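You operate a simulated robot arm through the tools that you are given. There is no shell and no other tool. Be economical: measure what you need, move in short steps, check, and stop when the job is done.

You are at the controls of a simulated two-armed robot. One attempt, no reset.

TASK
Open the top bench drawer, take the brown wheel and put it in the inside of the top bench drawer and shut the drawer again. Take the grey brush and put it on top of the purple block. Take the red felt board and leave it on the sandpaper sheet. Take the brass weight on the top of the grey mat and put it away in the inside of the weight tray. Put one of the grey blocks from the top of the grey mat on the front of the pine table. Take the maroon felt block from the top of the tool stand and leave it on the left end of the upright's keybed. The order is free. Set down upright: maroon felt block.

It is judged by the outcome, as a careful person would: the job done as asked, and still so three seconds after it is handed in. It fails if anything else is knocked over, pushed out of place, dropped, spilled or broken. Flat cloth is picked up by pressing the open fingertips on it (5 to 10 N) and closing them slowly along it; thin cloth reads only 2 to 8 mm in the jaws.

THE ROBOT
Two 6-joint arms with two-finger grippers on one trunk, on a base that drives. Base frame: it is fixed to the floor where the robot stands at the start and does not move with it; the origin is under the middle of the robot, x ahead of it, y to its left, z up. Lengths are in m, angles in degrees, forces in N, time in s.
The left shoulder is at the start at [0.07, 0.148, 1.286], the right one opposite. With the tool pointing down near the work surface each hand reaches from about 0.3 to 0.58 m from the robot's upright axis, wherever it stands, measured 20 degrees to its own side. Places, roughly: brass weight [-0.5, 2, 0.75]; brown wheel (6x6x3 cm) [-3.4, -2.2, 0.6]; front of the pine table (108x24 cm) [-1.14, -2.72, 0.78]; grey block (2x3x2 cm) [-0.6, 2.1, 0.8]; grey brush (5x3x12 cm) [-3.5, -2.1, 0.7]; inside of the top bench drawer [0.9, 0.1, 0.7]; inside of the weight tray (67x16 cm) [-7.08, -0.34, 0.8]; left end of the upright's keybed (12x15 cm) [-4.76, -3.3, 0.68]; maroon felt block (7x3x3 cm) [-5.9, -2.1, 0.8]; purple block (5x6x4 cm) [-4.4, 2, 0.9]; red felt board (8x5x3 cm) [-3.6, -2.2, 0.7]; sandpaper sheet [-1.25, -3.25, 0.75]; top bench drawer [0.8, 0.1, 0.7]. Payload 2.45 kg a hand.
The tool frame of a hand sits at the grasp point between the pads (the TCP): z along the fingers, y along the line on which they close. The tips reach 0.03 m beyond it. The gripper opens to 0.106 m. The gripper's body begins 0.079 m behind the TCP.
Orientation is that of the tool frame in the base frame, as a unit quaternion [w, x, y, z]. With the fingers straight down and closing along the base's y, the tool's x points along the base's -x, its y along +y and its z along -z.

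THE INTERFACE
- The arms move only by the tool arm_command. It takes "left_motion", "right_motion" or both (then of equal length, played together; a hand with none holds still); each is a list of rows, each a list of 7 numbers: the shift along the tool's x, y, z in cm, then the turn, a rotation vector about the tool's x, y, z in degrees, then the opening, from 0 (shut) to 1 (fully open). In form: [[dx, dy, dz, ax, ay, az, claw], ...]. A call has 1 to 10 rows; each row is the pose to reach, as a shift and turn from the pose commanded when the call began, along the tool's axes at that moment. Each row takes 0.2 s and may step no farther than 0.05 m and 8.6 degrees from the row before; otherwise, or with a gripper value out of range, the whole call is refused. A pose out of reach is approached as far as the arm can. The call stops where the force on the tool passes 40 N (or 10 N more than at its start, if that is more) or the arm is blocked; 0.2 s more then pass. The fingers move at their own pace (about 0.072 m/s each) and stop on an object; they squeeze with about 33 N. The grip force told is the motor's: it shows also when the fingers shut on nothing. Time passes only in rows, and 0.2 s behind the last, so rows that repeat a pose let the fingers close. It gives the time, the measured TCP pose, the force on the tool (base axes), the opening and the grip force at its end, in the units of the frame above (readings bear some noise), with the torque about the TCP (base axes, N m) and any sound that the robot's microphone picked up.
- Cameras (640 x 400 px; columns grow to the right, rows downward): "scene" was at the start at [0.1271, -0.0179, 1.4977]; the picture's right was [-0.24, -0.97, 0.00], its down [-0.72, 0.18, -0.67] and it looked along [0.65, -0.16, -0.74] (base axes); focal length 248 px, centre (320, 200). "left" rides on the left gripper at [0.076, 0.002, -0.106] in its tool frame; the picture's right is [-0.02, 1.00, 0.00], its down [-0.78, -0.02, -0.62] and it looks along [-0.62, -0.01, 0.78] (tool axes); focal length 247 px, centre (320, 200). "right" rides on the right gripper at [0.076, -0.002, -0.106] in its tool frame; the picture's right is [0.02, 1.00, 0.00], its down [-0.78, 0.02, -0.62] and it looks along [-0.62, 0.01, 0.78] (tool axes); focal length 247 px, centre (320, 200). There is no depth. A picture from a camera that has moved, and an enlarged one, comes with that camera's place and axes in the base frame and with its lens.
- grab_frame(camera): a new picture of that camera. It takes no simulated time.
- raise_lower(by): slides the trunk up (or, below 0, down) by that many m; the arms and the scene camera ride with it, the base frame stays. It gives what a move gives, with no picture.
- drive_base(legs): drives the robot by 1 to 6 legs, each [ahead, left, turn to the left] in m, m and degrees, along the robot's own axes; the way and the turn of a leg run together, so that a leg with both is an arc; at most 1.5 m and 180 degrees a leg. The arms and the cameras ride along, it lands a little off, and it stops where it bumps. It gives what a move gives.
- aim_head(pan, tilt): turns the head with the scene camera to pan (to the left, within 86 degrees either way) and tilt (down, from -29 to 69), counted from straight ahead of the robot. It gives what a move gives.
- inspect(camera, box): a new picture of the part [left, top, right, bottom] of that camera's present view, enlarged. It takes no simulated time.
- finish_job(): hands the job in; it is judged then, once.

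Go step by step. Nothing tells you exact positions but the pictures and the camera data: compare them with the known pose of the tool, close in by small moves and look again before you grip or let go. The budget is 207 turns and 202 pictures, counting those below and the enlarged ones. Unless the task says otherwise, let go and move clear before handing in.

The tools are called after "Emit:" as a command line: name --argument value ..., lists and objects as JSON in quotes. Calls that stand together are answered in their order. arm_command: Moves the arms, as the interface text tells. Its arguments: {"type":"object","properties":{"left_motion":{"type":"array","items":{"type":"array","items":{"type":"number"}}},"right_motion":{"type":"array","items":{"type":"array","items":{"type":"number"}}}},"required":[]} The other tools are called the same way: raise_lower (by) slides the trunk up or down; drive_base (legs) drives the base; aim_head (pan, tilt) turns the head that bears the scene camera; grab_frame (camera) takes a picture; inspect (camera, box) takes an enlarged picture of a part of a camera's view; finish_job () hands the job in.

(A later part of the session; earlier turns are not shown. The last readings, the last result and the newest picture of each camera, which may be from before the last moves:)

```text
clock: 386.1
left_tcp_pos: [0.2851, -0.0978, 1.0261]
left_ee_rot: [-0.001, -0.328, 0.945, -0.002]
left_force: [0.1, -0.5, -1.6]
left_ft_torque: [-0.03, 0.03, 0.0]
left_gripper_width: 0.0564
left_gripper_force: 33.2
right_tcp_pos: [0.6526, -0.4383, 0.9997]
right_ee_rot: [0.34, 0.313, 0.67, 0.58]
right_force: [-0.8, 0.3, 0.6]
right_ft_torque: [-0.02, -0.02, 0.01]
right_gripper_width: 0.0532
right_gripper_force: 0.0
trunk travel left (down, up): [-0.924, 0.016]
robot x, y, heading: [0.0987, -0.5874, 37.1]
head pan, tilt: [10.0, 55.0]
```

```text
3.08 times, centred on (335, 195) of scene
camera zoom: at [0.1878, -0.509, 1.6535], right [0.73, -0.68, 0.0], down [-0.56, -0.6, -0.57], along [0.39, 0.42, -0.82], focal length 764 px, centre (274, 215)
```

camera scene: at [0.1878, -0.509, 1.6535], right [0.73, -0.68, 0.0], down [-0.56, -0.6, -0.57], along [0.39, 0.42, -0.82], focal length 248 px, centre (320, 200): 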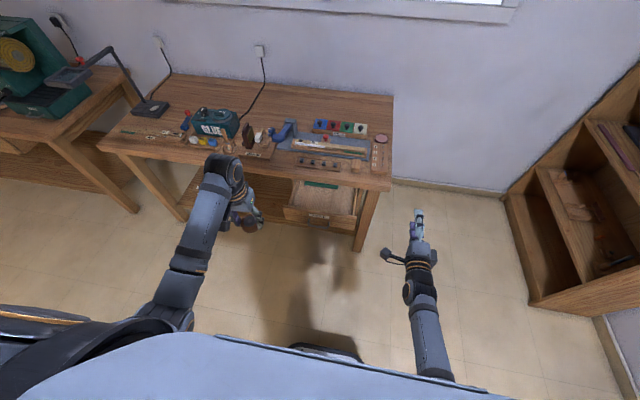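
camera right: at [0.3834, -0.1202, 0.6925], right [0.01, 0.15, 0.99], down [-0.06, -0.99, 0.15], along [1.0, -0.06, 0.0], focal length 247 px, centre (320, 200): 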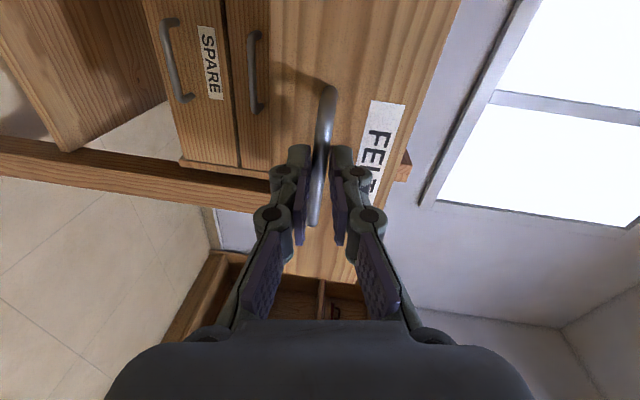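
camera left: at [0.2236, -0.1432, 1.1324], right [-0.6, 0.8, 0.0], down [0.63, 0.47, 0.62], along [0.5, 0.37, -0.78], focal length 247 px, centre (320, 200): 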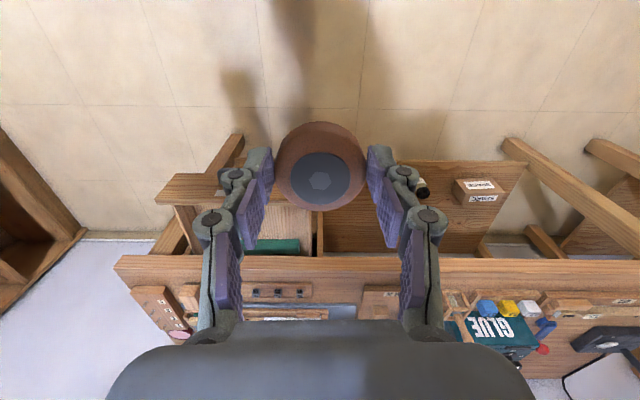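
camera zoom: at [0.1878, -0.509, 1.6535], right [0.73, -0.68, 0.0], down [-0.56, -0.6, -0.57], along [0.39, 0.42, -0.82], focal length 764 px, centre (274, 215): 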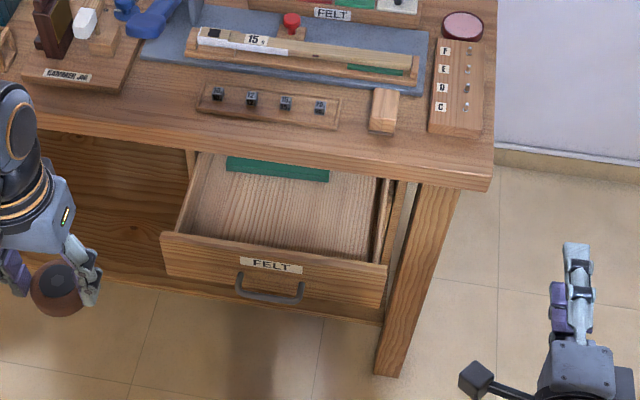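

The interior centre in front of the bench edge is about [0.63, -0.056]. I drive closer and bring the wheel over it.

Emit:
drive_base --legs '[[0.22, -0.07, 0]]'

Emit:
arm_command --left_motion '[[-2.6, -3.5, 0, 0, 0, 0, 0.2], [-5.2, -7, 2, 0, 0, 0, 0.2], [-7.9, -10.4, 4, 0, 0, 0, 0.2]]'

Emit:
raise_lower --by -0.12

Emit:
grab_frame --camera "left"

```text
clock: 387.8
left_tcp_pos: [0.5052, -0.0235, 1.0276]
left_ee_rot: [0.0, -0.325, 0.946, -0.002]
left_force: [-0.9, -0.6, -1.0]
left_ft_torque: [0.0, 0.02, 0.01]
left_gripper_width: 0.0563
left_gripper_force: 32.8
right_tcp_pos: [0.8724, -0.3639, 0.9993]
right_ee_rot: [0.342, 0.313, 0.669, 0.581]
right_force: [-0.4, 0.9, 0.4]
right_ft_torque: [0.03, -0.04, -0.03]
right_gripper_width: 0.053
right_gripper_force: 0.0
trunk travel left (down, up): [-0.924, 0.016]
robot x, y, heading: [0.3181, -0.5221, 36.6]
head pan, tilt: [10.0, 55.0]
```

```text
clock: 388.6
left_tcp_pos: [0.6332, -0.0571, 0.9842]
left_ee_rot: [-0.002, -0.325, 0.946, -0.001]
left_force: [-0.1, 1.3, -0.8]
left_ft_torque: [-0.03, 0.05, -0.01]
left_gripper_width: 0.0563
left_gripper_force: 32.5
right_tcp_pos: [0.8744, -0.364, 0.9988]
right_ee_rot: [0.341, 0.314, 0.67, 0.58]
right_force: [-0.1, 0.8, 0.1]
right_ft_torque: [0.03, -0.01, 0.03]
right_gripper_width: 0.053
right_gripper_force: 0.0
trunk travel left (down, up): [-0.924, 0.016]
robot x, y, heading: [0.32, -0.5144, 36.5]
head pan, tilt: [10.0, 55.0]
```

```text
clock: 390.1
left_tcp_pos: [0.6299, -0.0568, 0.8646]
left_ee_rot: [-0.001, -0.324, 0.946, -0.002]
left_force: [0.0, -0.2, -1.5]
left_ft_torque: [-0.01, 0.01, 0.01]
left_gripper_width: 0.0562
left_gripper_force: 33.1
right_tcp_pos: [0.8718, -0.3647, 0.8788]
right_ee_rot: [0.341, 0.313, 0.67, 0.58]
right_force: [-0.3, 0.8, 0.5]
right_ft_torque: [0.01, -0.03, -0.03]
right_gripper_width: 0.0531
right_gripper_force: 0.1
trunk travel left (down, up): [-0.804, 0.136]
robot x, y, heading: [0.32, -0.5168, 36.4]
head pan, tilt: [10.0, 55.0]
```

```text
62 pictures are left
camera left: at [0.5706, -0.1008, 0.9715], right [-0.6, 0.8, 0.0], down [0.63, 0.47, 0.62], along [0.5, 0.37, -0.78], focal length 247 px, centre (320, 200)
```

left: 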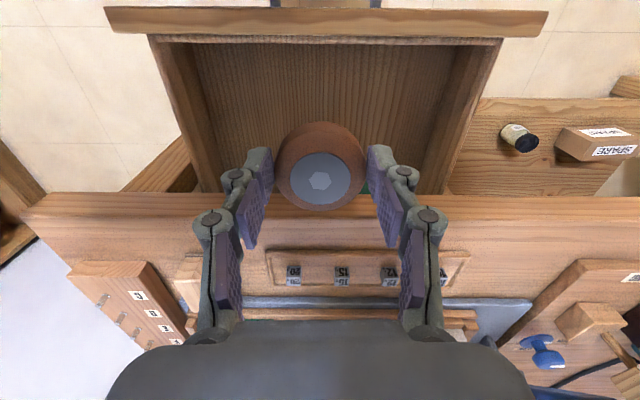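

The wheel is above the drawer interior. I lower with the trunk, then to contact by arm.

Emit:
raise_lower --by -0.13

Emit:
arm_command --left_motion '[[0, 0, 0.6, 0, 0, 0, 0.2], [0, 0, 1.2, 0, 0, 0, 0.2], [0, 0, 1.7, 0, 0, 0, 0.2], [0, 0, 2.2, 0, 0, 0, 0.2], [0, 0, 2.7, 0, 0, 0, 0.2], [0, 0, 3.2, 0, 0, 0, 0.2], [0, 0, 3.7, 0, 0, 0, 0.2], [0, 0, 4.2, 0, 0, 0, 0.2]]'

Emit:
grab_frame --camera "left"

```text
clock: 391.7
left_tcp_pos: [0.6314, -0.0552, 0.7365]
left_ee_rot: [-0.001, -0.325, 0.946, -0.002]
left_force: [-0.3, 0.2, -1.6]
left_ft_torque: [-0.03, -0.01, 0.03]
left_gripper_width: 0.0562
left_gripper_force: 33.3
right_tcp_pos: [0.8719, -0.3643, 0.7491]
right_ee_rot: [0.341, 0.314, 0.67, 0.58]
right_force: [-0.3, -0.7, -0.3]
right_ft_torque: [-0.03, -0.02, 0.01]
right_gripper_width: 0.0531
right_gripper_force: 0.1
trunk travel left (down, up): [-0.674, 0.266]
robot x, y, heading: [0.3194, -0.5173, 36.5]
head pan, tilt: [10.0, 55.0]
```

```text
clock: 393.2
left_tcp_pos: [0.6354, -0.0534, 0.7068]
left_ee_rot: [0.009, -0.325, 0.946, 0.0]
left_force: [-0.3, 0.9, 21.7]
left_ft_torque: [-0.1, 0.32, -0.02]
left_gripper_width: 0.0562
left_gripper_force: 32.8
right_tcp_pos: [0.8725, -0.3647, 0.7495]
right_ee_rot: [0.343, 0.313, 0.669, 0.58]
right_force: [-0.2, -0.1, 1.0]
right_ft_torque: [-0.01, -0.03, -0.03]
right_gripper_width: 0.0532
right_gripper_force: 0.0
trunk travel left (down, up): [-0.674, 0.266]
robot x, y, heading: [0.3174, -0.5155, 36.4]
head pan, tilt: [10.0, 55.0]
stopped in row 7 (left hand): the force on the tool passed its limit at 56 N (the readings are from after the stop); the commanded pose is now the measured one
```

```text
61 pictures are left
camera left: at [0.5736, -0.0986, 0.8124], right [-0.6, 0.8, 0.0], down [0.62, 0.46, 0.63], along [0.51, 0.38, -0.77], focal length 247 px, centre (320, 200)
```

left: 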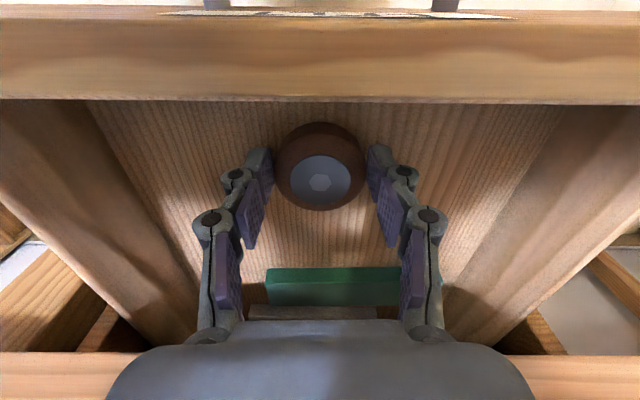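

The wheel touches the drawer floor. I release and rise straight up with the trunk.

Emit:
arm_command --left_motion '[[0, 0, -0.2, 0, 0, 0, 0.65], [0, 0, -0.2, 0, 0, 0, 0.78], [0, 0, -0.2, 0, 0, 0, 0.78]]'

Emit:
raise_lower --by 0.26

Emit:
grab_frame --camera "left"

```text
clock: 394.1
left_tcp_pos: [0.6347, -0.0536, 0.7062]
left_ee_rot: [0.004, -0.326, 0.946, 0.0]
left_force: [-0.2, -0.1, 0.9]
left_ft_torque: [-0.02, -0.03, 0.03]
left_gripper_width: 0.0826
left_gripper_force: 0.1
right_tcp_pos: [0.8714, -0.3646, 0.7483]
right_ee_rot: [0.342, 0.314, 0.67, 0.58]
right_force: [0.1, -0.2, 0.5]
right_ft_torque: [-0.01, -0.05, 0.03]
right_gripper_width: 0.053
right_gripper_force: 0.0
trunk travel left (down, up): [-0.674, 0.266]
robot x, y, heading: [0.3165, -0.5164, 36.6]
head pan, tilt: [10.0, 55.0]
```

```text
clock: 396.7
left_tcp_pos: [0.6348, -0.0547, 0.9668]
left_ee_rot: [0.005, -0.326, 0.945, 0.0]
left_force: [-0.9, 0.3, 1.2]
left_ft_torque: [0.04, -0.01, 0.0]
left_gripper_width: 0.0826
left_gripper_force: 0.1
right_tcp_pos: [0.8725, -0.3648, 1.0079]
right_ee_rot: [0.342, 0.314, 0.67, 0.579]
right_force: [-0.5, 0.5, 0.9]
right_ft_torque: [-0.02, -0.02, 0.0]
right_gripper_width: 0.0529
right_gripper_force: 0.1
trunk travel left (down, up): [-0.934, 0.006]
robot x, y, heading: [0.3182, -0.5147, 36.8]
head pan, tilt: [10.0, 55.0]
```

```text
60 pictures are left
camera left: at [0.5726, -0.0989, 1.0714], right [-0.6, 0.8, 0.0], down [0.62, 0.47, 0.63], along [0.5, 0.37, -0.78], focal length 247 px, centre (320, 200)
```

left: 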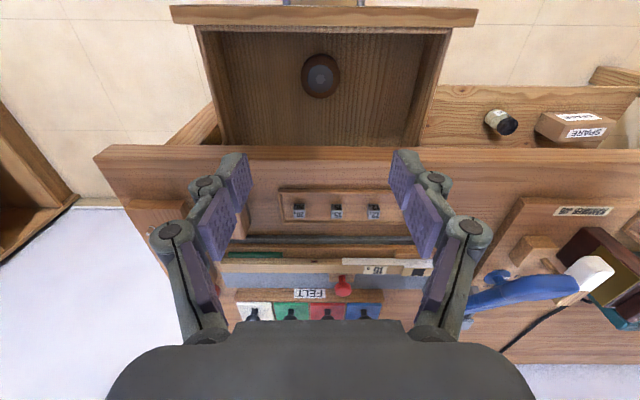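

The wheel lies in the drawer. I return to the pulling position to push the drawer shut with the right hand straddling the handle.

Emit:
arm_command --left_motion '[[3, 1, -1, 0, 0, 0, 0.6], [6, 2, -1, 0, 0, 0, 0.5]]'

Emit:
drive_base --legs '[[-0.23, 0, 0], [0, 0.406, 0]]'

Emit:
raise_lower --by -0.31

Emit:
grab_frame --camera "right"

```text
clock: 397.3
left_tcp_pos: [0.5736, -0.0752, 0.9784]
left_ee_rot: [0.006, -0.325, 0.946, 0.0]
left_force: [0.4, -0.8, -0.2]
left_ft_torque: [0.0, -0.03, 0.05]
left_gripper_width: 0.0531
left_gripper_force: 0.0
right_tcp_pos: [0.8714, -0.3648, 1.0099]
right_ee_rot: [0.342, 0.313, 0.669, 0.581]
right_force: [-0.2, 0.6, -0.3]
right_ft_torque: [0.01, 0.06, 0.0]
right_gripper_width: 0.0531
right_gripper_force: 0.0
trunk travel left (down, up): [-0.934, 0.006]
robot x, y, heading: [0.3187, -0.5145, 36.5]
head pan, tilt: [10.0, 55.0]
```

```text
clock: 401.2
left_tcp_pos: [0.1413, 0.1147, 0.9768]
left_ee_rot: [0.005, -0.33, 0.944, 0.001]
left_force: [-0.4, 1.1, -0.7]
left_ft_torque: [0.02, 0.02, 0.02]
left_gripper_width: 0.0532
left_gripper_force: 0.1
right_tcp_pos: [0.4408, -0.1723, 1.0087]
right_ee_rot: [0.339, 0.311, 0.671, 0.582]
right_force: [0.5, 0.1, 0.1]
right_ft_torque: [0.0, 0.0, 0.03]
right_gripper_width: 0.0527
right_gripper_force: 0.1
trunk travel left (down, up): [-0.934, 0.006]
robot x, y, heading: [-0.113, -0.3278, 37.1]
head pan, tilt: [10.0, 55.0]
```

```text
clock: 404.3
left_tcp_pos: [0.1408, 0.1155, 0.6667]
left_ee_rot: [0.005, -0.329, 0.944, 0.0]
left_force: [0.1, -1.0, -0.1]
left_ft_torque: [0.01, 0.01, -0.03]
left_gripper_width: 0.0529
left_gripper_force: 0.0
right_tcp_pos: [0.4407, -0.1718, 0.6987]
right_ee_rot: [0.34, 0.311, 0.671, 0.581]
right_force: [0.3, -0.1, -0.8]
right_ft_torque: [0.01, 0.0, 0.01]
right_gripper_width: 0.0531
right_gripper_force: 0.0
trunk travel left (down, up): [-0.624, 0.316]
robot x, y, heading: [-0.1127, -0.3279, 37.0]
head pan, tilt: [10.0, 55.0]
```

```text
59 pictures are left
camera right: at [0.3112, -0.171, 0.6999], right [0.01, 0.15, 0.99], down [-0.06, -0.99, 0.15], along [1.0, -0.06, 0.0], focal length 247 px, centre (320, 200)
```

right: 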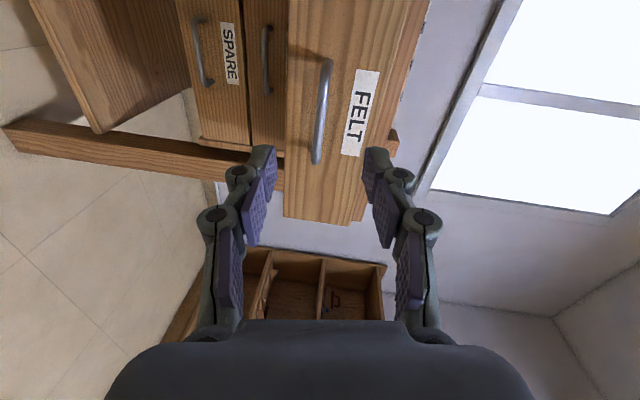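

Well aligned with the handle. I drive ahead to push the drawer in.

Emit:
drive_base --legs '[[0.27, 0, 0]]'

Emit:
grab_frame --camera "right"

```text
clock: 406.2
left_tcp_pos: [0.3591, 0.2792, 0.6666]
left_ee_rot: [0.005, -0.329, 0.944, 0.0]
left_force: [0.2, 0.8, 0.1]
left_ft_torque: [-0.02, 0.02, 0.04]
left_gripper_width: 0.0531
left_gripper_force: 0.1
right_tcp_pos: [0.658, -0.0077, 0.6992]
right_ee_rot: [0.34, 0.31, 0.671, 0.581]
right_force: [-0.6, -0.8, -0.8]
right_ft_torque: [-0.01, -0.02, -0.03]
right_gripper_width: 0.053
right_gripper_force: 0.0
trunk travel left (down, up): [-0.624, 0.316]
robot x, y, heading: [0.1041, -0.1639, 37.1]
head pan, tilt: [10.0, 55.0]
```

```text
58 pictures are left
camera right: at [0.5283, -0.0074, 0.6996], right [0.01, 0.15, 0.99], down [-0.06, -0.99, 0.15], along [1.0, -0.06, 0.0], focal length 247 px, centre (320, 200)
```

right: 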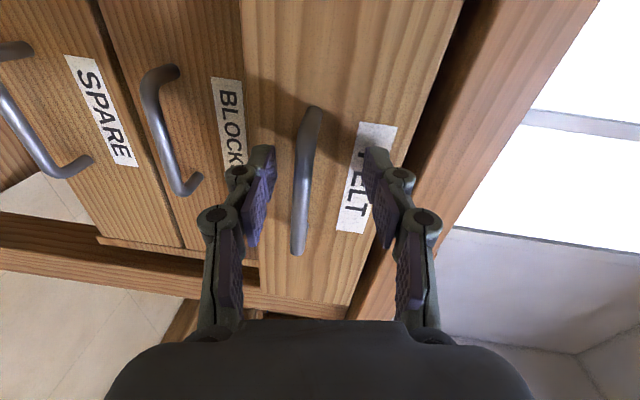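

Nearly shut. I push the last centimetres with the arm.

Emit:
arm_command --right_motion '[[0, 0, 1, 0, 0, 0, 0.5], [0, 0, 2, 0, 0, 0, 0.5], [0, 0, 3, 0, 0, 0, 0.5], [0, 0, 4, 0, 0, 0, 0.5], [0, 0, 4.7, 0, 0, 0, 0.5], [0, 0, 5.4, 0, 0, 0, 0.5], [0, 0, 6.1, 0, 0, 0, 0.5]]'

Emit:
grab_frame --camera "right"

```text
clock: 407.8
left_tcp_pos: [0.3562, 0.2784, 0.6678]
left_ee_rot: [0.006, -0.329, 0.944, 0.0]
left_force: [0.0, -0.6, -0.6]
left_ft_torque: [0.01, 0.02, -0.03]
left_gripper_width: 0.0529
left_gripper_force: 0.0
right_tcp_pos: [0.7048, 0.0239, 0.688]
right_ee_rot: [0.337, 0.312, 0.675, 0.577]
right_force: [-26.3, -12.9, -5.7]
right_ft_torque: [-0.47, 0.77, 0.17]
right_gripper_width: 0.063
right_gripper_force: 7.5
trunk travel left (down, up): [-0.624, 0.316]
robot x, y, heading: [0.1019, -0.1648, 37.0]
head pan, tilt: [10.0, 55.0]
```

```text
57 pictures are left
camera right: at [0.5745, 0.0238, 0.6908], right [0.02, 0.15, 0.99], down [-0.05, -0.99, 0.16], along [1.0, -0.06, -0.01], focal length 247 px, centre (320, 200)
```

right: 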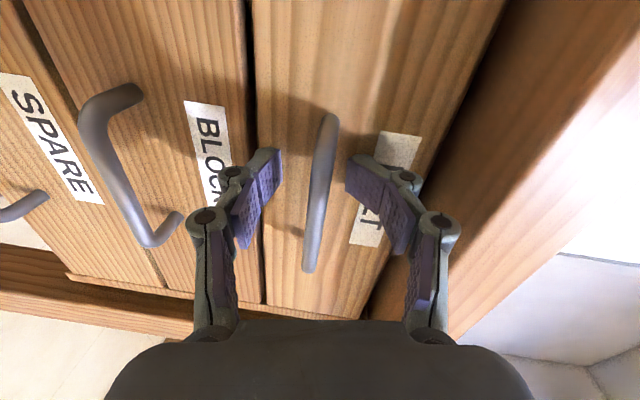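

It resists with 29 N, so it is likely shut. I back off and check.

Emit:
arm_command --right_motion '[[0, 0, -3, 0, 0, 0, 0.5], [0, 0, -7, 0, 0, 0, 0.5], [0, 0, -11, 0, 0, 0, 0.5]]'

Emit:
grab_frame --camera "right"

Emit:
inspect --camera "scene" --box '[280, 120, 440, 260]'

```text
clock: 408.6
left_tcp_pos: [0.3581, 0.2783, 0.6668]
left_ee_rot: [0.005, -0.33, 0.944, 0.0]
left_force: [0.7, 0.4, -0.2]
left_ft_torque: [0.01, 0.02, 0.02]
left_gripper_width: 0.0532
left_gripper_force: 0.0
right_tcp_pos: [0.6181, -0.0374, 0.7046]
right_ee_rot: [0.34, 0.31, 0.671, 0.582]
right_force: [-0.7, -0.8, -0.2]
right_ft_torque: [0.02, 0.04, -0.02]
right_gripper_width: 0.053
right_gripper_force: 0.1
trunk travel left (down, up): [-0.624, 0.316]
robot x, y, heading: [0.1057, -0.1652, 37.2]
head pan, tilt: [10.0, 55.0]
```

```text
56 pictures are left
camera right: at [0.4888, -0.0362, 0.7057], right [0.01, 0.15, 0.99], down [-0.06, -0.99, 0.15], along [1.0, -0.06, 0.0], focal length 247 px, centre (320, 200)
```

right: 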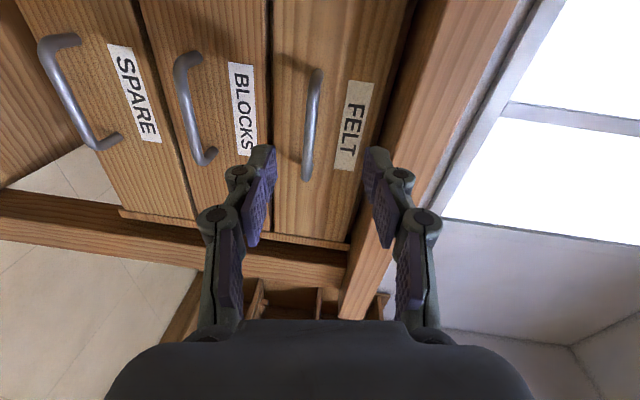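

```text
2.86 times, centred on (360, 190) of scene
camera zoom: at [0.1926, -0.0814, 1.3536], right [0.73, -0.68, 0.0], down [-0.56, -0.6, -0.57], along [0.39, 0.42, -0.82], focal length 709 px, centre (206, 229)
```

zoom: 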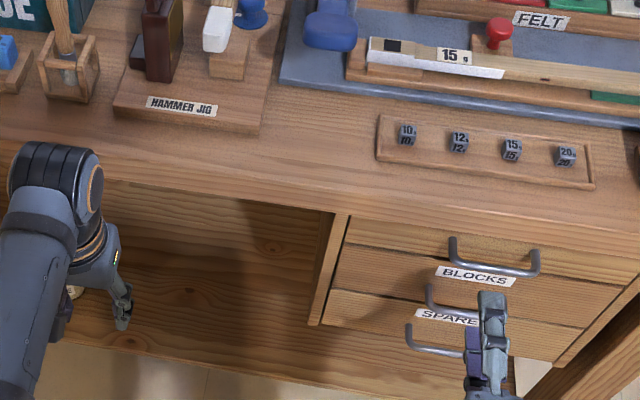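

The FELT drawer is flush. Last item: the grey brush. I raise the trunk and drive back to the cart's north side.

Emit:
raise_lower --by 0.3

Emit:
drive_base --legs '[[-0.1, 0, 0], [0, 0.97, 0], [-1.3, 0, 0], [0, 0, -89], [0.85, -0.8, 0]]'

```text
clock: 411.6
left_tcp_pos: [0.357, 0.2787, 0.9657]
left_ee_rot: [0.004, -0.329, 0.944, 0.0]
left_force: [-0.8, -0.2, 0.5]
left_ft_torque: [0.02, -0.02, 0.0]
left_gripper_width: 0.0531
left_gripper_force: 0.0
right_tcp_pos: [0.619, -0.0367, 1.0039]
right_ee_rot: [0.339, 0.31, 0.671, 0.582]
right_force: [0.1, -0.3, 0.5]
right_ft_torque: [0.02, 0.01, 0.02]
right_gripper_width: 0.053
right_gripper_force: 0.1
trunk travel left (down, up): [-0.924, 0.016]
robot x, y, heading: [0.1047, -0.1653, 36.8]
head pan, tilt: [10.0, 55.0]
```

```text
clock: 432.9
left_tcp_pos: [-1.1923, -1.6582, 0.9676]
left_ee_rot: [0.003, 0.411, 0.912, -0.003]
left_force: [-0.4, -0.1, -0.2]
left_ft_torque: [-0.03, -0.03, 0.0]
left_gripper_width: 0.0529
left_gripper_force: 0.1
right_tcp_pos: [-1.4938, -1.9351, 1.0034]
right_ee_rot: [0.647, 0.687, 0.272, 0.187]
right_force: [-0.3, -0.8, 0.4]
right_ft_torque: [-0.08, 0.03, -0.01]
right_gripper_width: 0.0531
right_gripper_force: 0.1
trunk travel left (down, up): [-0.924, 0.016]
robot x, y, heading: [-1.6485, -1.4259, -50.0]
head pan, tilt: [10.0, 55.0]
```

I move west past the cart to its north side.

Emit:
drive_base --legs '[[-0.73, -0.888, 0], [-0.73, -0.888, 0], [0, 0, -2]]'

Emit:
grab_frame --camera "left"

Emit:
grab_frame --camera "scene"

```text
clock: 444.6
left_tcp_pos: [-3.514, -1.6965, 0.9659]
left_ee_rot: [0.003, 0.439, 0.898, -0.002]
left_force: [-0.2, -0.3, 0.3]
left_ft_torque: [0.04, 0.05, 0.0]
left_gripper_width: 0.053
left_gripper_force: 0.0
right_tcp_pos: [-3.8329, -1.9544, 1.0038]
right_ee_rot: [0.652, 0.696, 0.252, 0.168]
right_force: [-0.5, -0.3, 0.7]
right_ft_torque: [-0.01, 0.0, -0.03]
right_gripper_width: 0.0532
right_gripper_force: 0.0
trunk travel left (down, up): [-0.924, 0.016]
robot x, y, heading: [-3.9612, -1.4373, -53.5]
head pan, tilt: [10.0, 55.0]
```

```text
54 pictures are left
camera left: at [-3.5595, -1.6334, 1.0713], right [0.8, 0.6, 0.0], down [0.47, -0.62, 0.63], along [0.37, -0.51, -0.78], focal length 247 px, centre (320, 200)
```

left: 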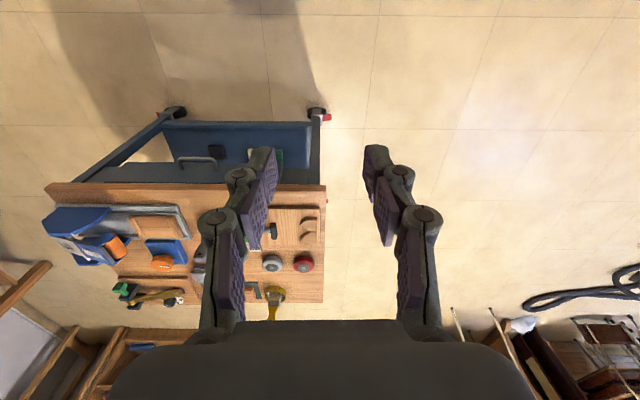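

```text
53 pictures are left
camera scene: at [-3.8727, -1.5272, 1.6535], right [-0.69, -0.73, 0.0], down [-0.59, 0.56, -0.57], along [0.42, -0.39, -0.82], focal length 248 px, centre (320, 200)
```

scene: 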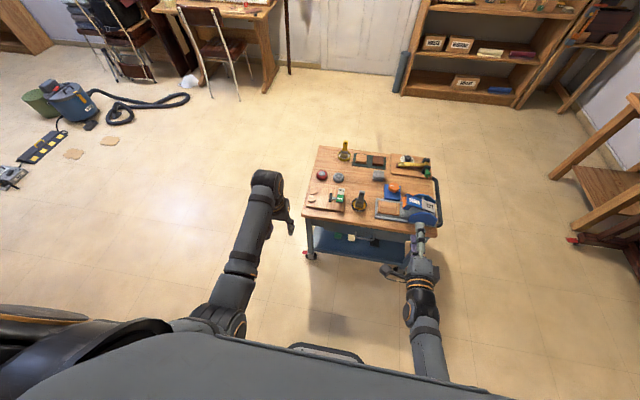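

The brush is at about [-3.51, -2.12]. I shift right and forward to bring the left hand over it.

Emit:
drive_base --legs '[[0, -0.21, 1.5], [0.27, 0, 0]]'

Emit:
grab_frame --camera "left"

```text
clock: 447.8
left_tcp_pos: [-3.5051, -2.0232, 0.967]
left_ee_rot: [0.004, 0.426, 0.905, -0.003]
left_force: [0.1, -0.9, -0.3]
left_ft_torque: [0.02, -0.02, 0.01]
left_gripper_width: 0.0532
left_gripper_force: 0.1
right_tcp_pos: [-3.8173, -2.2905, 1.004]
right_ee_rot: [0.65, 0.692, 0.261, 0.177]
right_force: [-1.1, 0.3, 0.3]
right_ft_torque: [-0.02, 0.01, -0.03]
right_gripper_width: 0.0532
right_gripper_force: 0.1
trunk travel left (down, up): [-0.924, 0.016]
robot x, y, heading: [-3.9542, -1.7824, -52.0]
head pan, tilt: [10.0, 55.0]
```

```text
52 pictures are left
camera left: at [-3.5526, -1.9618, 1.072], right [0.78, 0.62, 0.0], down [0.48, -0.61, 0.63], along [0.39, -0.5, -0.78], focal length 247 px, centre (320, 200)
```

left: 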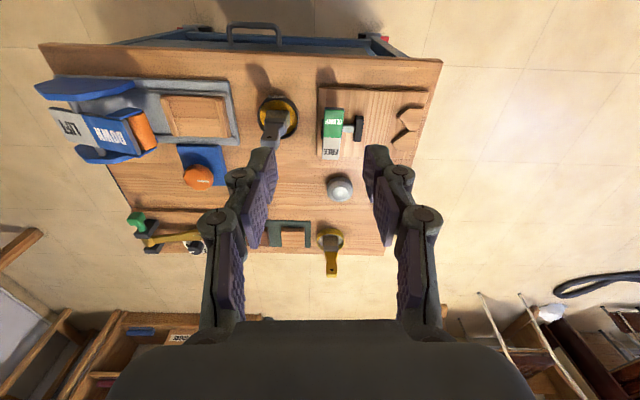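

I zoom on the brush.

Emit:
inspect --camera "left" --box '[220, 70, 340, 170]'

```text
4.00 times, centred on (280, 120) of left
camera zoom: at [-3.5526, -1.9618, 1.072], right [0.78, 0.62, 0.0], down [0.48, -0.61, 0.63], along [0.39, -0.5, -0.78], focal length 988 px, centre (480, 520)
```

zoom: 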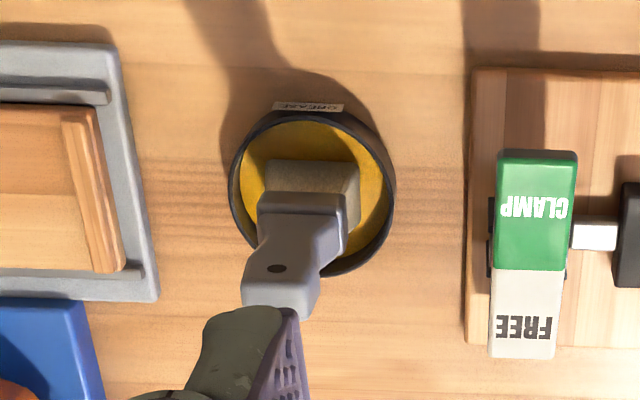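

The brush stands vertical, top at z≈0.735. I move the left hand above it and lower the trunk.

Emit:
arm_command --left_motion '[[-3, -2.6, 0, 0, 0, 0, 0.6], [-6, -5.3, 0, 0, 0, 0, 0.6], [-9.5, -8, 0, 0, 0, 0, 0.6]]'

Emit:
raise_lower --by -0.14

Emit:
grab_frame --camera "left"

```text
clock: 448.6
left_tcp_pos: [-3.5046, -2.1472, 0.9667]
left_ee_rot: [0.002, 0.427, 0.904, -0.001]
left_force: [0.7, 0.3, -0.8]
left_ft_torque: [0.04, 0.0, -0.01]
left_gripper_width: 0.0635
left_gripper_force: 0.0
right_tcp_pos: [-3.8142, -2.2915, 1.0027]
right_ee_rot: [0.649, 0.692, 0.262, 0.177]
right_force: [-0.8, 0.6, -0.1]
right_ft_torque: [-0.02, -0.02, 0.02]
right_gripper_width: 0.0533
right_gripper_force: 0.1
trunk travel left (down, up): [-0.924, 0.016]
robot x, y, heading: [-3.9527, -1.7816, -52.1]
head pan, tilt: [10.0, 55.0]
```

```text
clock: 450.3
left_tcp_pos: [-3.5062, -2.1459, 0.8279]
left_ee_rot: [0.003, 0.427, 0.904, -0.003]
left_force: [-0.1, 0.6, 0.3]
left_ft_torque: [-0.01, 0.0, -0.04]
left_gripper_width: 0.0638
left_gripper_force: 0.1
right_tcp_pos: [-3.8147, -2.292, 0.8637]
right_ee_rot: [0.65, 0.692, 0.26, 0.178]
right_force: [-0.3, 0.2, 0.3]
right_ft_torque: [0.01, -0.01, -0.04]
right_gripper_width: 0.0531
right_gripper_force: 0.1
trunk travel left (down, up): [-0.784, 0.156]
robot x, y, heading: [-3.9543, -1.7811, -51.7]
head pan, tilt: [10.0, 55.0]
```

```text
50 pictures are left
camera left: at [-3.553, -2.0843, 0.9327], right [0.78, 0.62, 0.0], down [0.48, -0.61, 0.63], along [0.39, -0.49, -0.78], focal length 247 px, centre (320, 200)
```

left: 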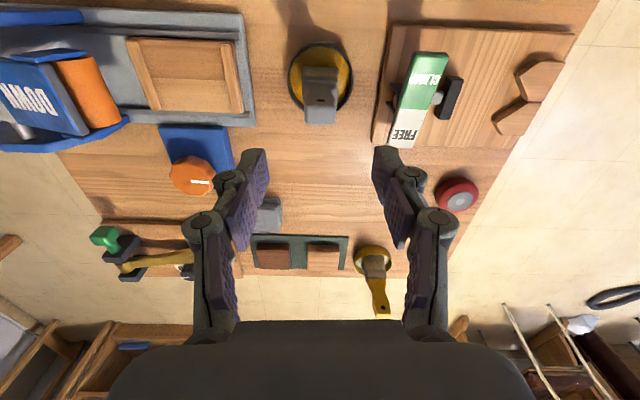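

Perfectly over the brush handle. I lower 8 cm by trunk and close gently.

Emit:
raise_lower --by -0.08

Emit:
grab_frame --camera "left"

```text
clock: 451.4
left_tcp_pos: [-3.5067, -2.1459, 0.7466]
left_ee_rot: [0.003, 0.426, 0.905, -0.003]
left_force: [0.0, 1.3, -0.5]
left_ft_torque: [-0.01, 0.03, 0.01]
left_gripper_width: 0.0638
left_gripper_force: 0.0
right_tcp_pos: [-3.8149, -2.2913, 0.7826]
right_ee_rot: [0.649, 0.693, 0.261, 0.177]
right_force: [-0.1, -0.1, 0.1]
right_ft_torque: [0.02, 0.0, 0.01]
right_gripper_width: 0.0531
right_gripper_force: 0.2
trunk travel left (down, up): [-0.704, 0.236]
robot x, y, heading: [-3.9557, -1.778, -51.6]
head pan, tilt: [10.0, 55.0]
```

```text
49 pictures are left
camera left: at [-3.5531, -2.0842, 0.8528], right [0.78, 0.62, 0.0], down [0.48, -0.61, 0.63], along [0.39, -0.49, -0.78], focal length 247 px, centre (320, 200)
```

left: 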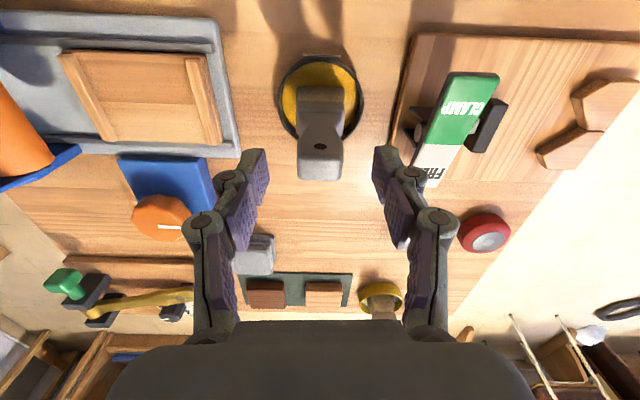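

The handle is between the fingers. I close and lift.

Emit:
arm_command --left_motion '[[0, 0, 0, 0, 0, 0, 0.45], [0, 0, 0, 0, 0, 0, 0.3], [0, 0, 0, 0, 0, 0, 0.15], [0, 0, 0, 0, 0, 0, 0.1], [0, 0, 0, 0, 0, 0, 0.1]]'

Emit:
raise_lower --by 0.1

Emit:
grab_frame --camera "left"

```text
clock: 452.6
left_tcp_pos: [-3.5046, -2.1456, 0.7483]
left_ee_rot: [0.004, 0.426, 0.905, -0.003]
left_force: [0.0, -0.6, 0.8]
left_ft_torque: [0.01, -0.06, -0.01]
left_gripper_width: 0.0271
left_gripper_force: 33.4
right_tcp_pos: [-3.8157, -2.2913, 0.7836]
right_ee_rot: [0.65, 0.692, 0.261, 0.178]
right_force: [0.0, -0.8, -0.1]
right_ft_torque: [-0.01, 0.01, 0.01]
right_gripper_width: 0.0529
right_gripper_force: 0.0
trunk travel left (down, up): [-0.704, 0.236]
robot x, y, heading: [-3.9529, -1.7748, -51.8]
head pan, tilt: [10.0, 55.0]
```

```text
clock: 454.0
left_tcp_pos: [-3.5049, -2.1461, 0.8485]
left_ee_rot: [0.004, 0.426, 0.905, -0.003]
left_force: [-1.0, -0.6, -1.4]
left_ft_torque: [0.0, -0.04, -0.02]
left_gripper_width: 0.0271
left_gripper_force: 32.8
right_tcp_pos: [-3.816, -2.2904, 0.8828]
right_ee_rot: [0.65, 0.691, 0.262, 0.178]
right_force: [0.6, -0.2, 0.6]
right_ft_torque: [0.0, 0.03, -0.02]
right_gripper_width: 0.0533
right_gripper_force: 0.0
trunk travel left (down, up): [-0.804, 0.136]
robot x, y, heading: [-3.9541, -1.7802, -51.8]
head pan, tilt: [10.0, 55.0]
```

```text
48 pictures are left
camera left: at [-3.5529, -2.0844, 0.9524], right [0.78, 0.62, 0.0], down [0.48, -0.61, 0.63], along [0.39, -0.49, -0.78], focal length 247 px, centre (320, 200)
```

left: 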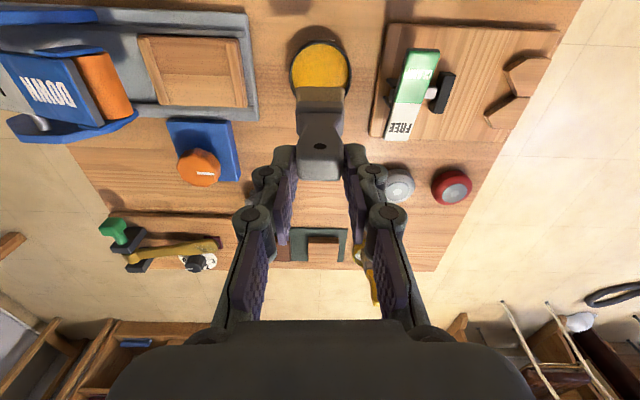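

The brush is held. I raise the trunk, turn round in the open area and drive round the dolly toward the bench with the purple block.

Emit:
raise_lower --by 0.13

Emit:
drive_base --legs '[[-0.2, 0, 0], [0, -0.47, 0], [0, 0, 179], [0, 0.3, 0], [1.4, 0, 0], [0.5, 0, 0]]'

Emit:
aim_head --pan -35 --tilt 30

Emit:
grab_frame --camera "scene"

```text
clock: 455.5
left_tcp_pos: [-3.5054, -2.145, 0.9766]
left_ee_rot: [0.003, 0.426, 0.905, -0.004]
left_force: [-0.7, 0.0, 0.1]
left_ft_torque: [-0.01, -0.04, -0.01]
left_gripper_width: 0.0271
left_gripper_force: 32.8
right_tcp_pos: [-3.8145, -2.2916, 1.0137]
right_ee_rot: [0.649, 0.692, 0.262, 0.178]
right_force: [-0.8, 0.6, 0.2]
right_ft_torque: [0.01, 0.01, -0.01]
right_gripper_width: 0.0532
right_gripper_force: 0.1
trunk travel left (down, up): [-0.934, 0.006]
robot x, y, heading: [-3.9533, -1.7814, -51.9]
head pan, tilt: [10.0, 55.0]
```

```text
clock: 477.8
left_tcp_pos: [-6.3862, -0.3571, 0.9784]
left_ee_rot: [-0.004, 0.913, -0.408, -0.004]
left_force: [0.2, 0.4, -1.1]
left_ft_torque: [0.02, 0.03, -0.05]
left_gripper_width: 0.0267
left_gripper_force: 32.8
right_tcp_pos: [-6.0824, -0.1995, 1.0139]
right_ee_rot: [-0.191, -0.275, 0.686, 0.646]
right_force: [-0.4, 0.0, -0.3]
right_ft_torque: [-0.01, 0.01, 0.01]
right_gripper_width: 0.0529
right_gripper_force: 0.0
trunk travel left (down, up): [-0.934, 0.006]
robot x, y, heading: [-5.9257, -0.7036, 130.6]
head pan, tilt: [10.0, 55.0]
```

```text
clock: 478.9
left_tcp_pos: [-6.3868, -0.3564, 0.9777]
left_ee_rot: [-0.003, 0.913, -0.408, -0.003]
left_force: [0.0, 1.1, -0.7]
left_ft_torque: [0.05, 0.05, -0.01]
left_gripper_width: 0.0267
left_gripper_force: 32.7
right_tcp_pos: [-6.0824, -0.1999, 1.0132]
right_ee_rot: [-0.19, -0.274, 0.687, 0.646]
right_force: [0.4, 0.0, -0.4]
right_ft_torque: [-0.02, 0.02, -0.04]
right_gripper_width: 0.0529
right_gripper_force: 0.1
trunk travel left (down, up): [-0.934, 0.006]
robot x, y, heading: [-5.9255, -0.7036, 130.9]
head pan, tilt: [-35.0, 30.0]
```

```text
47 pictures are left
camera scene: at [-5.9661, -0.5762, 1.6995], right [1.0, 0.1, 0.0], down [0.05, -0.5, -0.87], along [-0.08, 0.86, -0.5], focal length 248 px, centre (320, 200)
```

scene: 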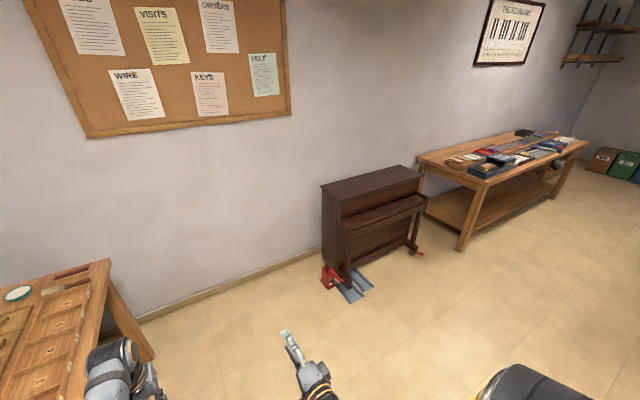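

I zoom on the bench that holds the purple block.

Emit:
inspect --camera "scene" --box '[410, 115, 600, 245]'

```text
3.08 times, centred on (505, 180) of scene
camera zoom: at [-5.9661, -0.5762, 1.6995], right [1.0, 0.1, 0.0], down [0.05, -0.5, -0.87], along [-0.08, 0.86, -0.5], focal length 764 px, centre (-249, 262)
```

zoom: 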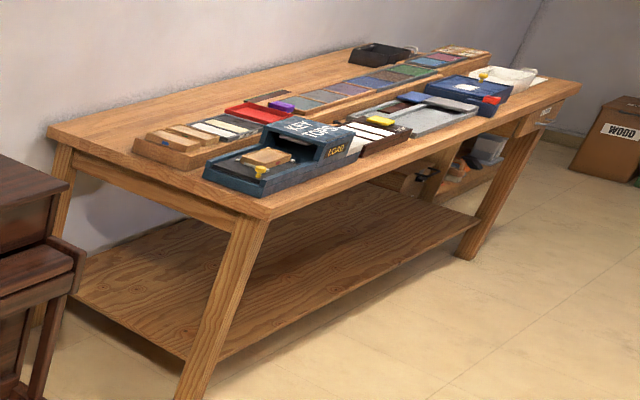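

The purple block sits about 0.35 m in from the bench's front edge. I drive to a place in front of it.

Emit:
drive_base --legs '[[0, 0, -4], [0.3, 0, 0], [0, -1.5, 0], [0, -1.5, 0]]'

Emit:
aim_head --pan 10 --tilt 35

Emit:
grab_frame --camera "scene"

```text
clock: 495.3
left_tcp_pos: [-4.1549, 1.6782, 0.9774]
left_ee_rot: [-0.004, 0.898, -0.441, -0.002]
left_force: [-0.4, -0.1, -1.3]
left_ft_torque: [-0.01, 0.01, -0.03]
left_gripper_width: 0.0269
left_gripper_force: 32.7
right_tcp_pos: [-3.8413, 1.8137, 1.0128]
right_ee_rot: [-0.167, -0.25, 0.696, 0.653]
right_force: [-0.2, 0.0, 0.6]
right_ft_torque: [0.02, 0.02, 0.0]
right_gripper_width: 0.0531
right_gripper_force: 0.0
trunk travel left (down, up): [-0.934, 0.006]
robot x, y, heading: [-3.7153, 1.2971, 126.3]
head pan, tilt: [-35.0, 30.0]
```

```text
clock: 496.5
left_tcp_pos: [-4.1539, 1.6769, 0.9765]
left_ee_rot: [-0.004, 0.897, -0.441, -0.003]
left_force: [0.5, -0.2, -1.2]
left_ft_torque: [0.02, 0.03, 0.03]
left_gripper_width: 0.0268
left_gripper_force: 33.2
right_tcp_pos: [-3.84, 1.813, 1.0142]
right_ee_rot: [-0.167, -0.249, 0.696, 0.653]
right_force: [0.9, 1.4, 0.4]
right_ft_torque: [0.02, -0.01, 0.03]
right_gripper_width: 0.0529
right_gripper_force: 0.2
trunk travel left (down, up): [-0.934, 0.006]
robot x, y, heading: [-3.7188, 1.2946, 126.2]
head pan, tilt: [10.0, 35.0]
```

```text
45 pictures are left
camera scene: at [-3.8124, 1.3994, 1.6917], right [0.69, 0.72, 0.0], down [0.41, -0.4, -0.82], along [-0.59, 0.57, -0.57], focal length 248 px, centre (320, 200)
```

scene: 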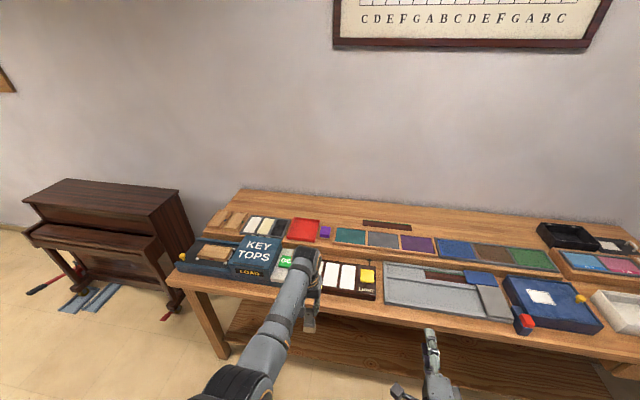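

The purple block is at about [-4.44, 2.04], top ≈ 0.9. I raise the brush well above the clutter and drive 0.38 m ahead.

Emit:
arm_command --left_motion '[[0, 0, -4, 0, 0, 0, 0.1], [0, 0, -8, 0, 0, 0, 0.1], [0, 0, -12, 0, 0, 0, 0.1]]'

Emit:
drive_base --legs '[[0.37, 0, 0]]'

Emit:
grab_frame --camera "left"

Emit:
grab_frame --camera "scene"

```text
clock: 497.3
left_tcp_pos: [-4.1543, 1.6766, 1.0984]
left_ee_rot: [-0.003, 0.897, -0.441, -0.002]
left_force: [-0.2, -0.6, 0.2]
left_ft_torque: [0.01, -0.03, 0.0]
left_gripper_width: 0.0268
left_gripper_force: 33.0
right_tcp_pos: [-3.8407, 1.8126, 1.0131]
right_ee_rot: [-0.166, -0.25, 0.696, 0.652]
right_force: [0.9, 0.0, -0.1]
right_ft_torque: [0.04, -0.02, 0.02]
right_gripper_width: 0.0528
right_gripper_force: 0.0
trunk travel left (down, up): [-0.934, 0.006]
robot x, y, heading: [-3.7191, 1.3028, 126.2]
head pan, tilt: [10.0, 35.0]
```

```text
clock: 499.6
left_tcp_pos: [-4.3748, 1.9711, 1.0981]
left_ee_rot: [-0.003, 0.898, -0.44, -0.004]
left_force: [1.4, 0.0, -0.9]
left_ft_torque: [-0.02, 0.02, -0.02]
left_gripper_width: 0.0268
left_gripper_force: 32.4
right_tcp_pos: [-4.0592, 2.1104, 1.0145]
right_ee_rot: [-0.168, -0.251, 0.696, 0.652]
right_force: [0.7, -0.5, 0.6]
right_ft_torque: [-0.02, -0.01, 0.01]
right_gripper_width: 0.0532
right_gripper_force: 0.0
trunk travel left (down, up): [-0.934, 0.006]
robot x, y, heading: [-3.9388, 1.5928, 126.4]
head pan, tilt: [10.0, 35.0]
```

```text
44 pictures are left
camera left: at [-4.3275, 1.9101, 1.2026], right [-0.8, -0.6, 0.0], down [-0.46, 0.62, 0.63], along [-0.37, 0.51, -0.78], focal length 247 px, centre (320, 200)
```

left: 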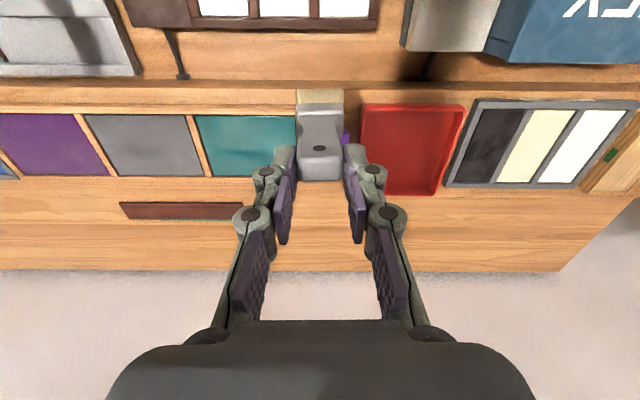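

```text
43 pictures are left
camera scene: at [-4.0304, 1.6951, 1.6919], right [0.69, 0.72, 0.0], down [0.41, -0.39, -0.82], along [-0.59, 0.56, -0.57], focal length 248 px, centre (320, 200)
```

scene: 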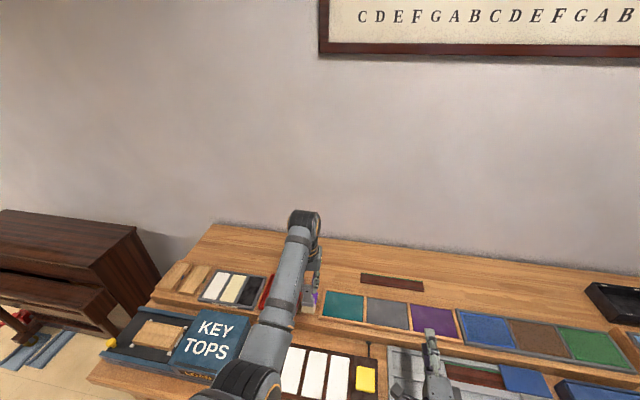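

The brush hides the block. I zoom with the scene camera.

Emit:
inspect --camera "scene" --box '[250, 240, 350, 330]'

Emit:
arm_command --left_motion '[[1, -3.5, 0, 0, 0, 0, 0.1], [2, -7, 0, 0, 0, 0, 0.1]]'

Emit:
grab_frame --camera "left"

```text
4.44 times, centred on (300, 285) of scene
camera zoom: at [-4.0304, 1.6951, 1.6919], right [0.69, 0.72, 0.0], down [0.41, -0.39, -0.82], along [-0.59, 0.56, -0.57], focal length 1103 px, centre (409, -178)
```

zoom: 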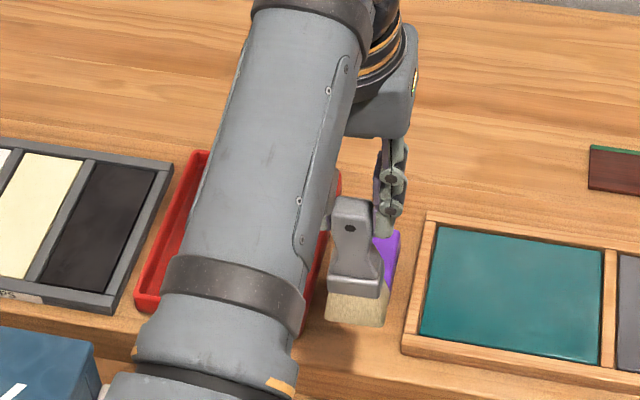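

```text
clock: 500.4
left_tcp_pos: [-4.3807, 1.9699, 1.0937]
left_ee_rot: [0.042, 0.911, -0.409, -0.04]
left_force: [-0.5, 0.8, -0.5]
left_ft_torque: [-0.01, -0.04, 0.01]
left_gripper_width: 0.0268
left_gripper_force: 33.7
right_tcp_pos: [-4.0612, 2.1111, 1.0127]
right_ee_rot: [-0.167, -0.252, 0.696, 0.651]
right_force: [0.3, 0.9, 0.0]
right_ft_torque: [0.02, -0.01, 0.0]
right_gripper_width: 0.0526
right_gripper_force: 0.1
trunk travel left (down, up): [-0.934, 0.006]
robot x, y, heading: [-3.9403, 1.5944, 126.4]
head pan, tilt: [10.0, 35.0]
stopped in row 2 (left hand): the arm was blocked; the commanded pose is now the measured one
```

```text
41 pictures are left
camera left: at [-4.3194, 1.9162, 1.1957], right [-0.76, -0.65, 0.11], down [-0.44, 0.62, 0.65], along [-0.49, 0.44, -0.76], focal length 247 px, centre (320, 200)
```

left: 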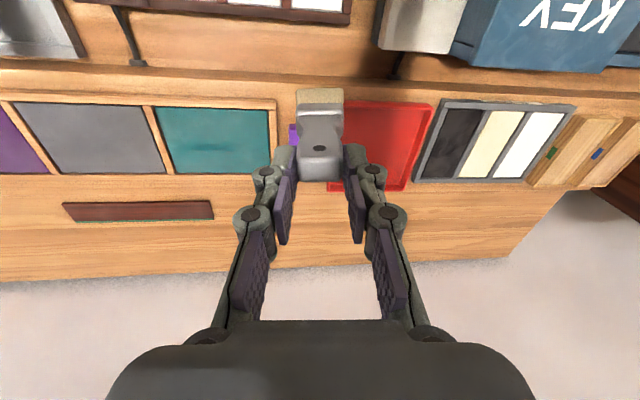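

I now know the block spans A/L so that its centre is about [-4.432, 2.026]. I straighten the hand, inch the base forward and look.

Emit:
arm_command --left_motion '[[0, 0.3, 0, 3.1, 1, 1.9, 0.1], [0, 0.6, 0, 6.3, 2, 3.8, 0.1]]'

Emit:
drive_base --legs '[[0.045, 0, 0]]'

Emit:
grab_frame --camera "left"

```text
clock: 501.0
left_tcp_pos: [-4.3824, 1.9671, 1.093]
left_ee_rot: [-0.002, 0.898, -0.44, 0.002]
left_force: [0.0, -0.1, -0.9]
left_ft_torque: [-0.01, 0.01, 0.01]
left_gripper_width: 0.0266
left_gripper_force: 33.1
right_tcp_pos: [-4.0621, 2.11, 1.0138]
right_ee_rot: [-0.167, -0.252, 0.696, 0.651]
right_force: [-0.2, -0.2, -0.2]
right_ft_torque: [-0.02, 0.02, -0.02]
right_gripper_width: 0.0529
right_gripper_force: 0.0
trunk travel left (down, up): [-0.934, 0.006]
robot x, y, heading: [-3.9344, 1.5943, 126.6]
head pan, tilt: [10.0, 35.0]
```

```text
clock: 501.9
left_tcp_pos: [-4.4013, 1.9966, 1.0984]
left_ee_rot: [-0.003, 0.898, -0.441, -0.003]
left_force: [0.3, -1.5, -0.8]
left_ft_torque: [0.07, 0.09, 0.04]
left_gripper_width: 0.0269
left_gripper_force: 33.0
right_tcp_pos: [-4.082, 2.1411, 1.0167]
right_ee_rot: [-0.169, -0.25, 0.694, 0.654]
right_force: [1.4, 0.2, 0.5]
right_ft_torque: [-0.02, -0.04, 0.02]
right_gripper_width: 0.0533
right_gripper_force: 0.0
trunk travel left (down, up): [-0.934, 0.006]
robot x, y, heading: [-3.9639, 1.63, 126.4]
head pan, tilt: [10.0, 35.0]
```

```text
40 pictures are left
camera left: at [-4.3567, 1.9346, 1.2038], right [-0.8, -0.59, 0.0], down [-0.47, 0.63, 0.63], along [-0.37, 0.51, -0.78], focal length 247 px, centre (320, 200)
```

left: 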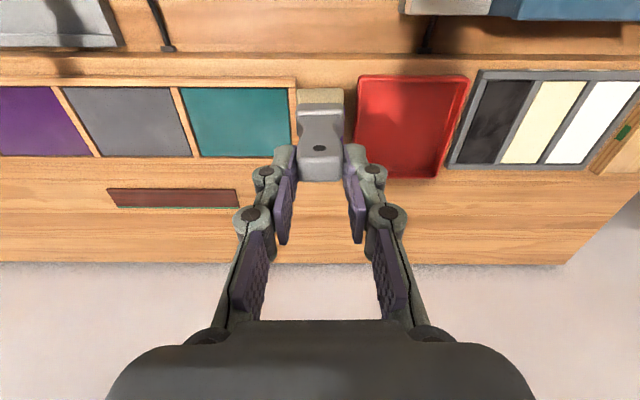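

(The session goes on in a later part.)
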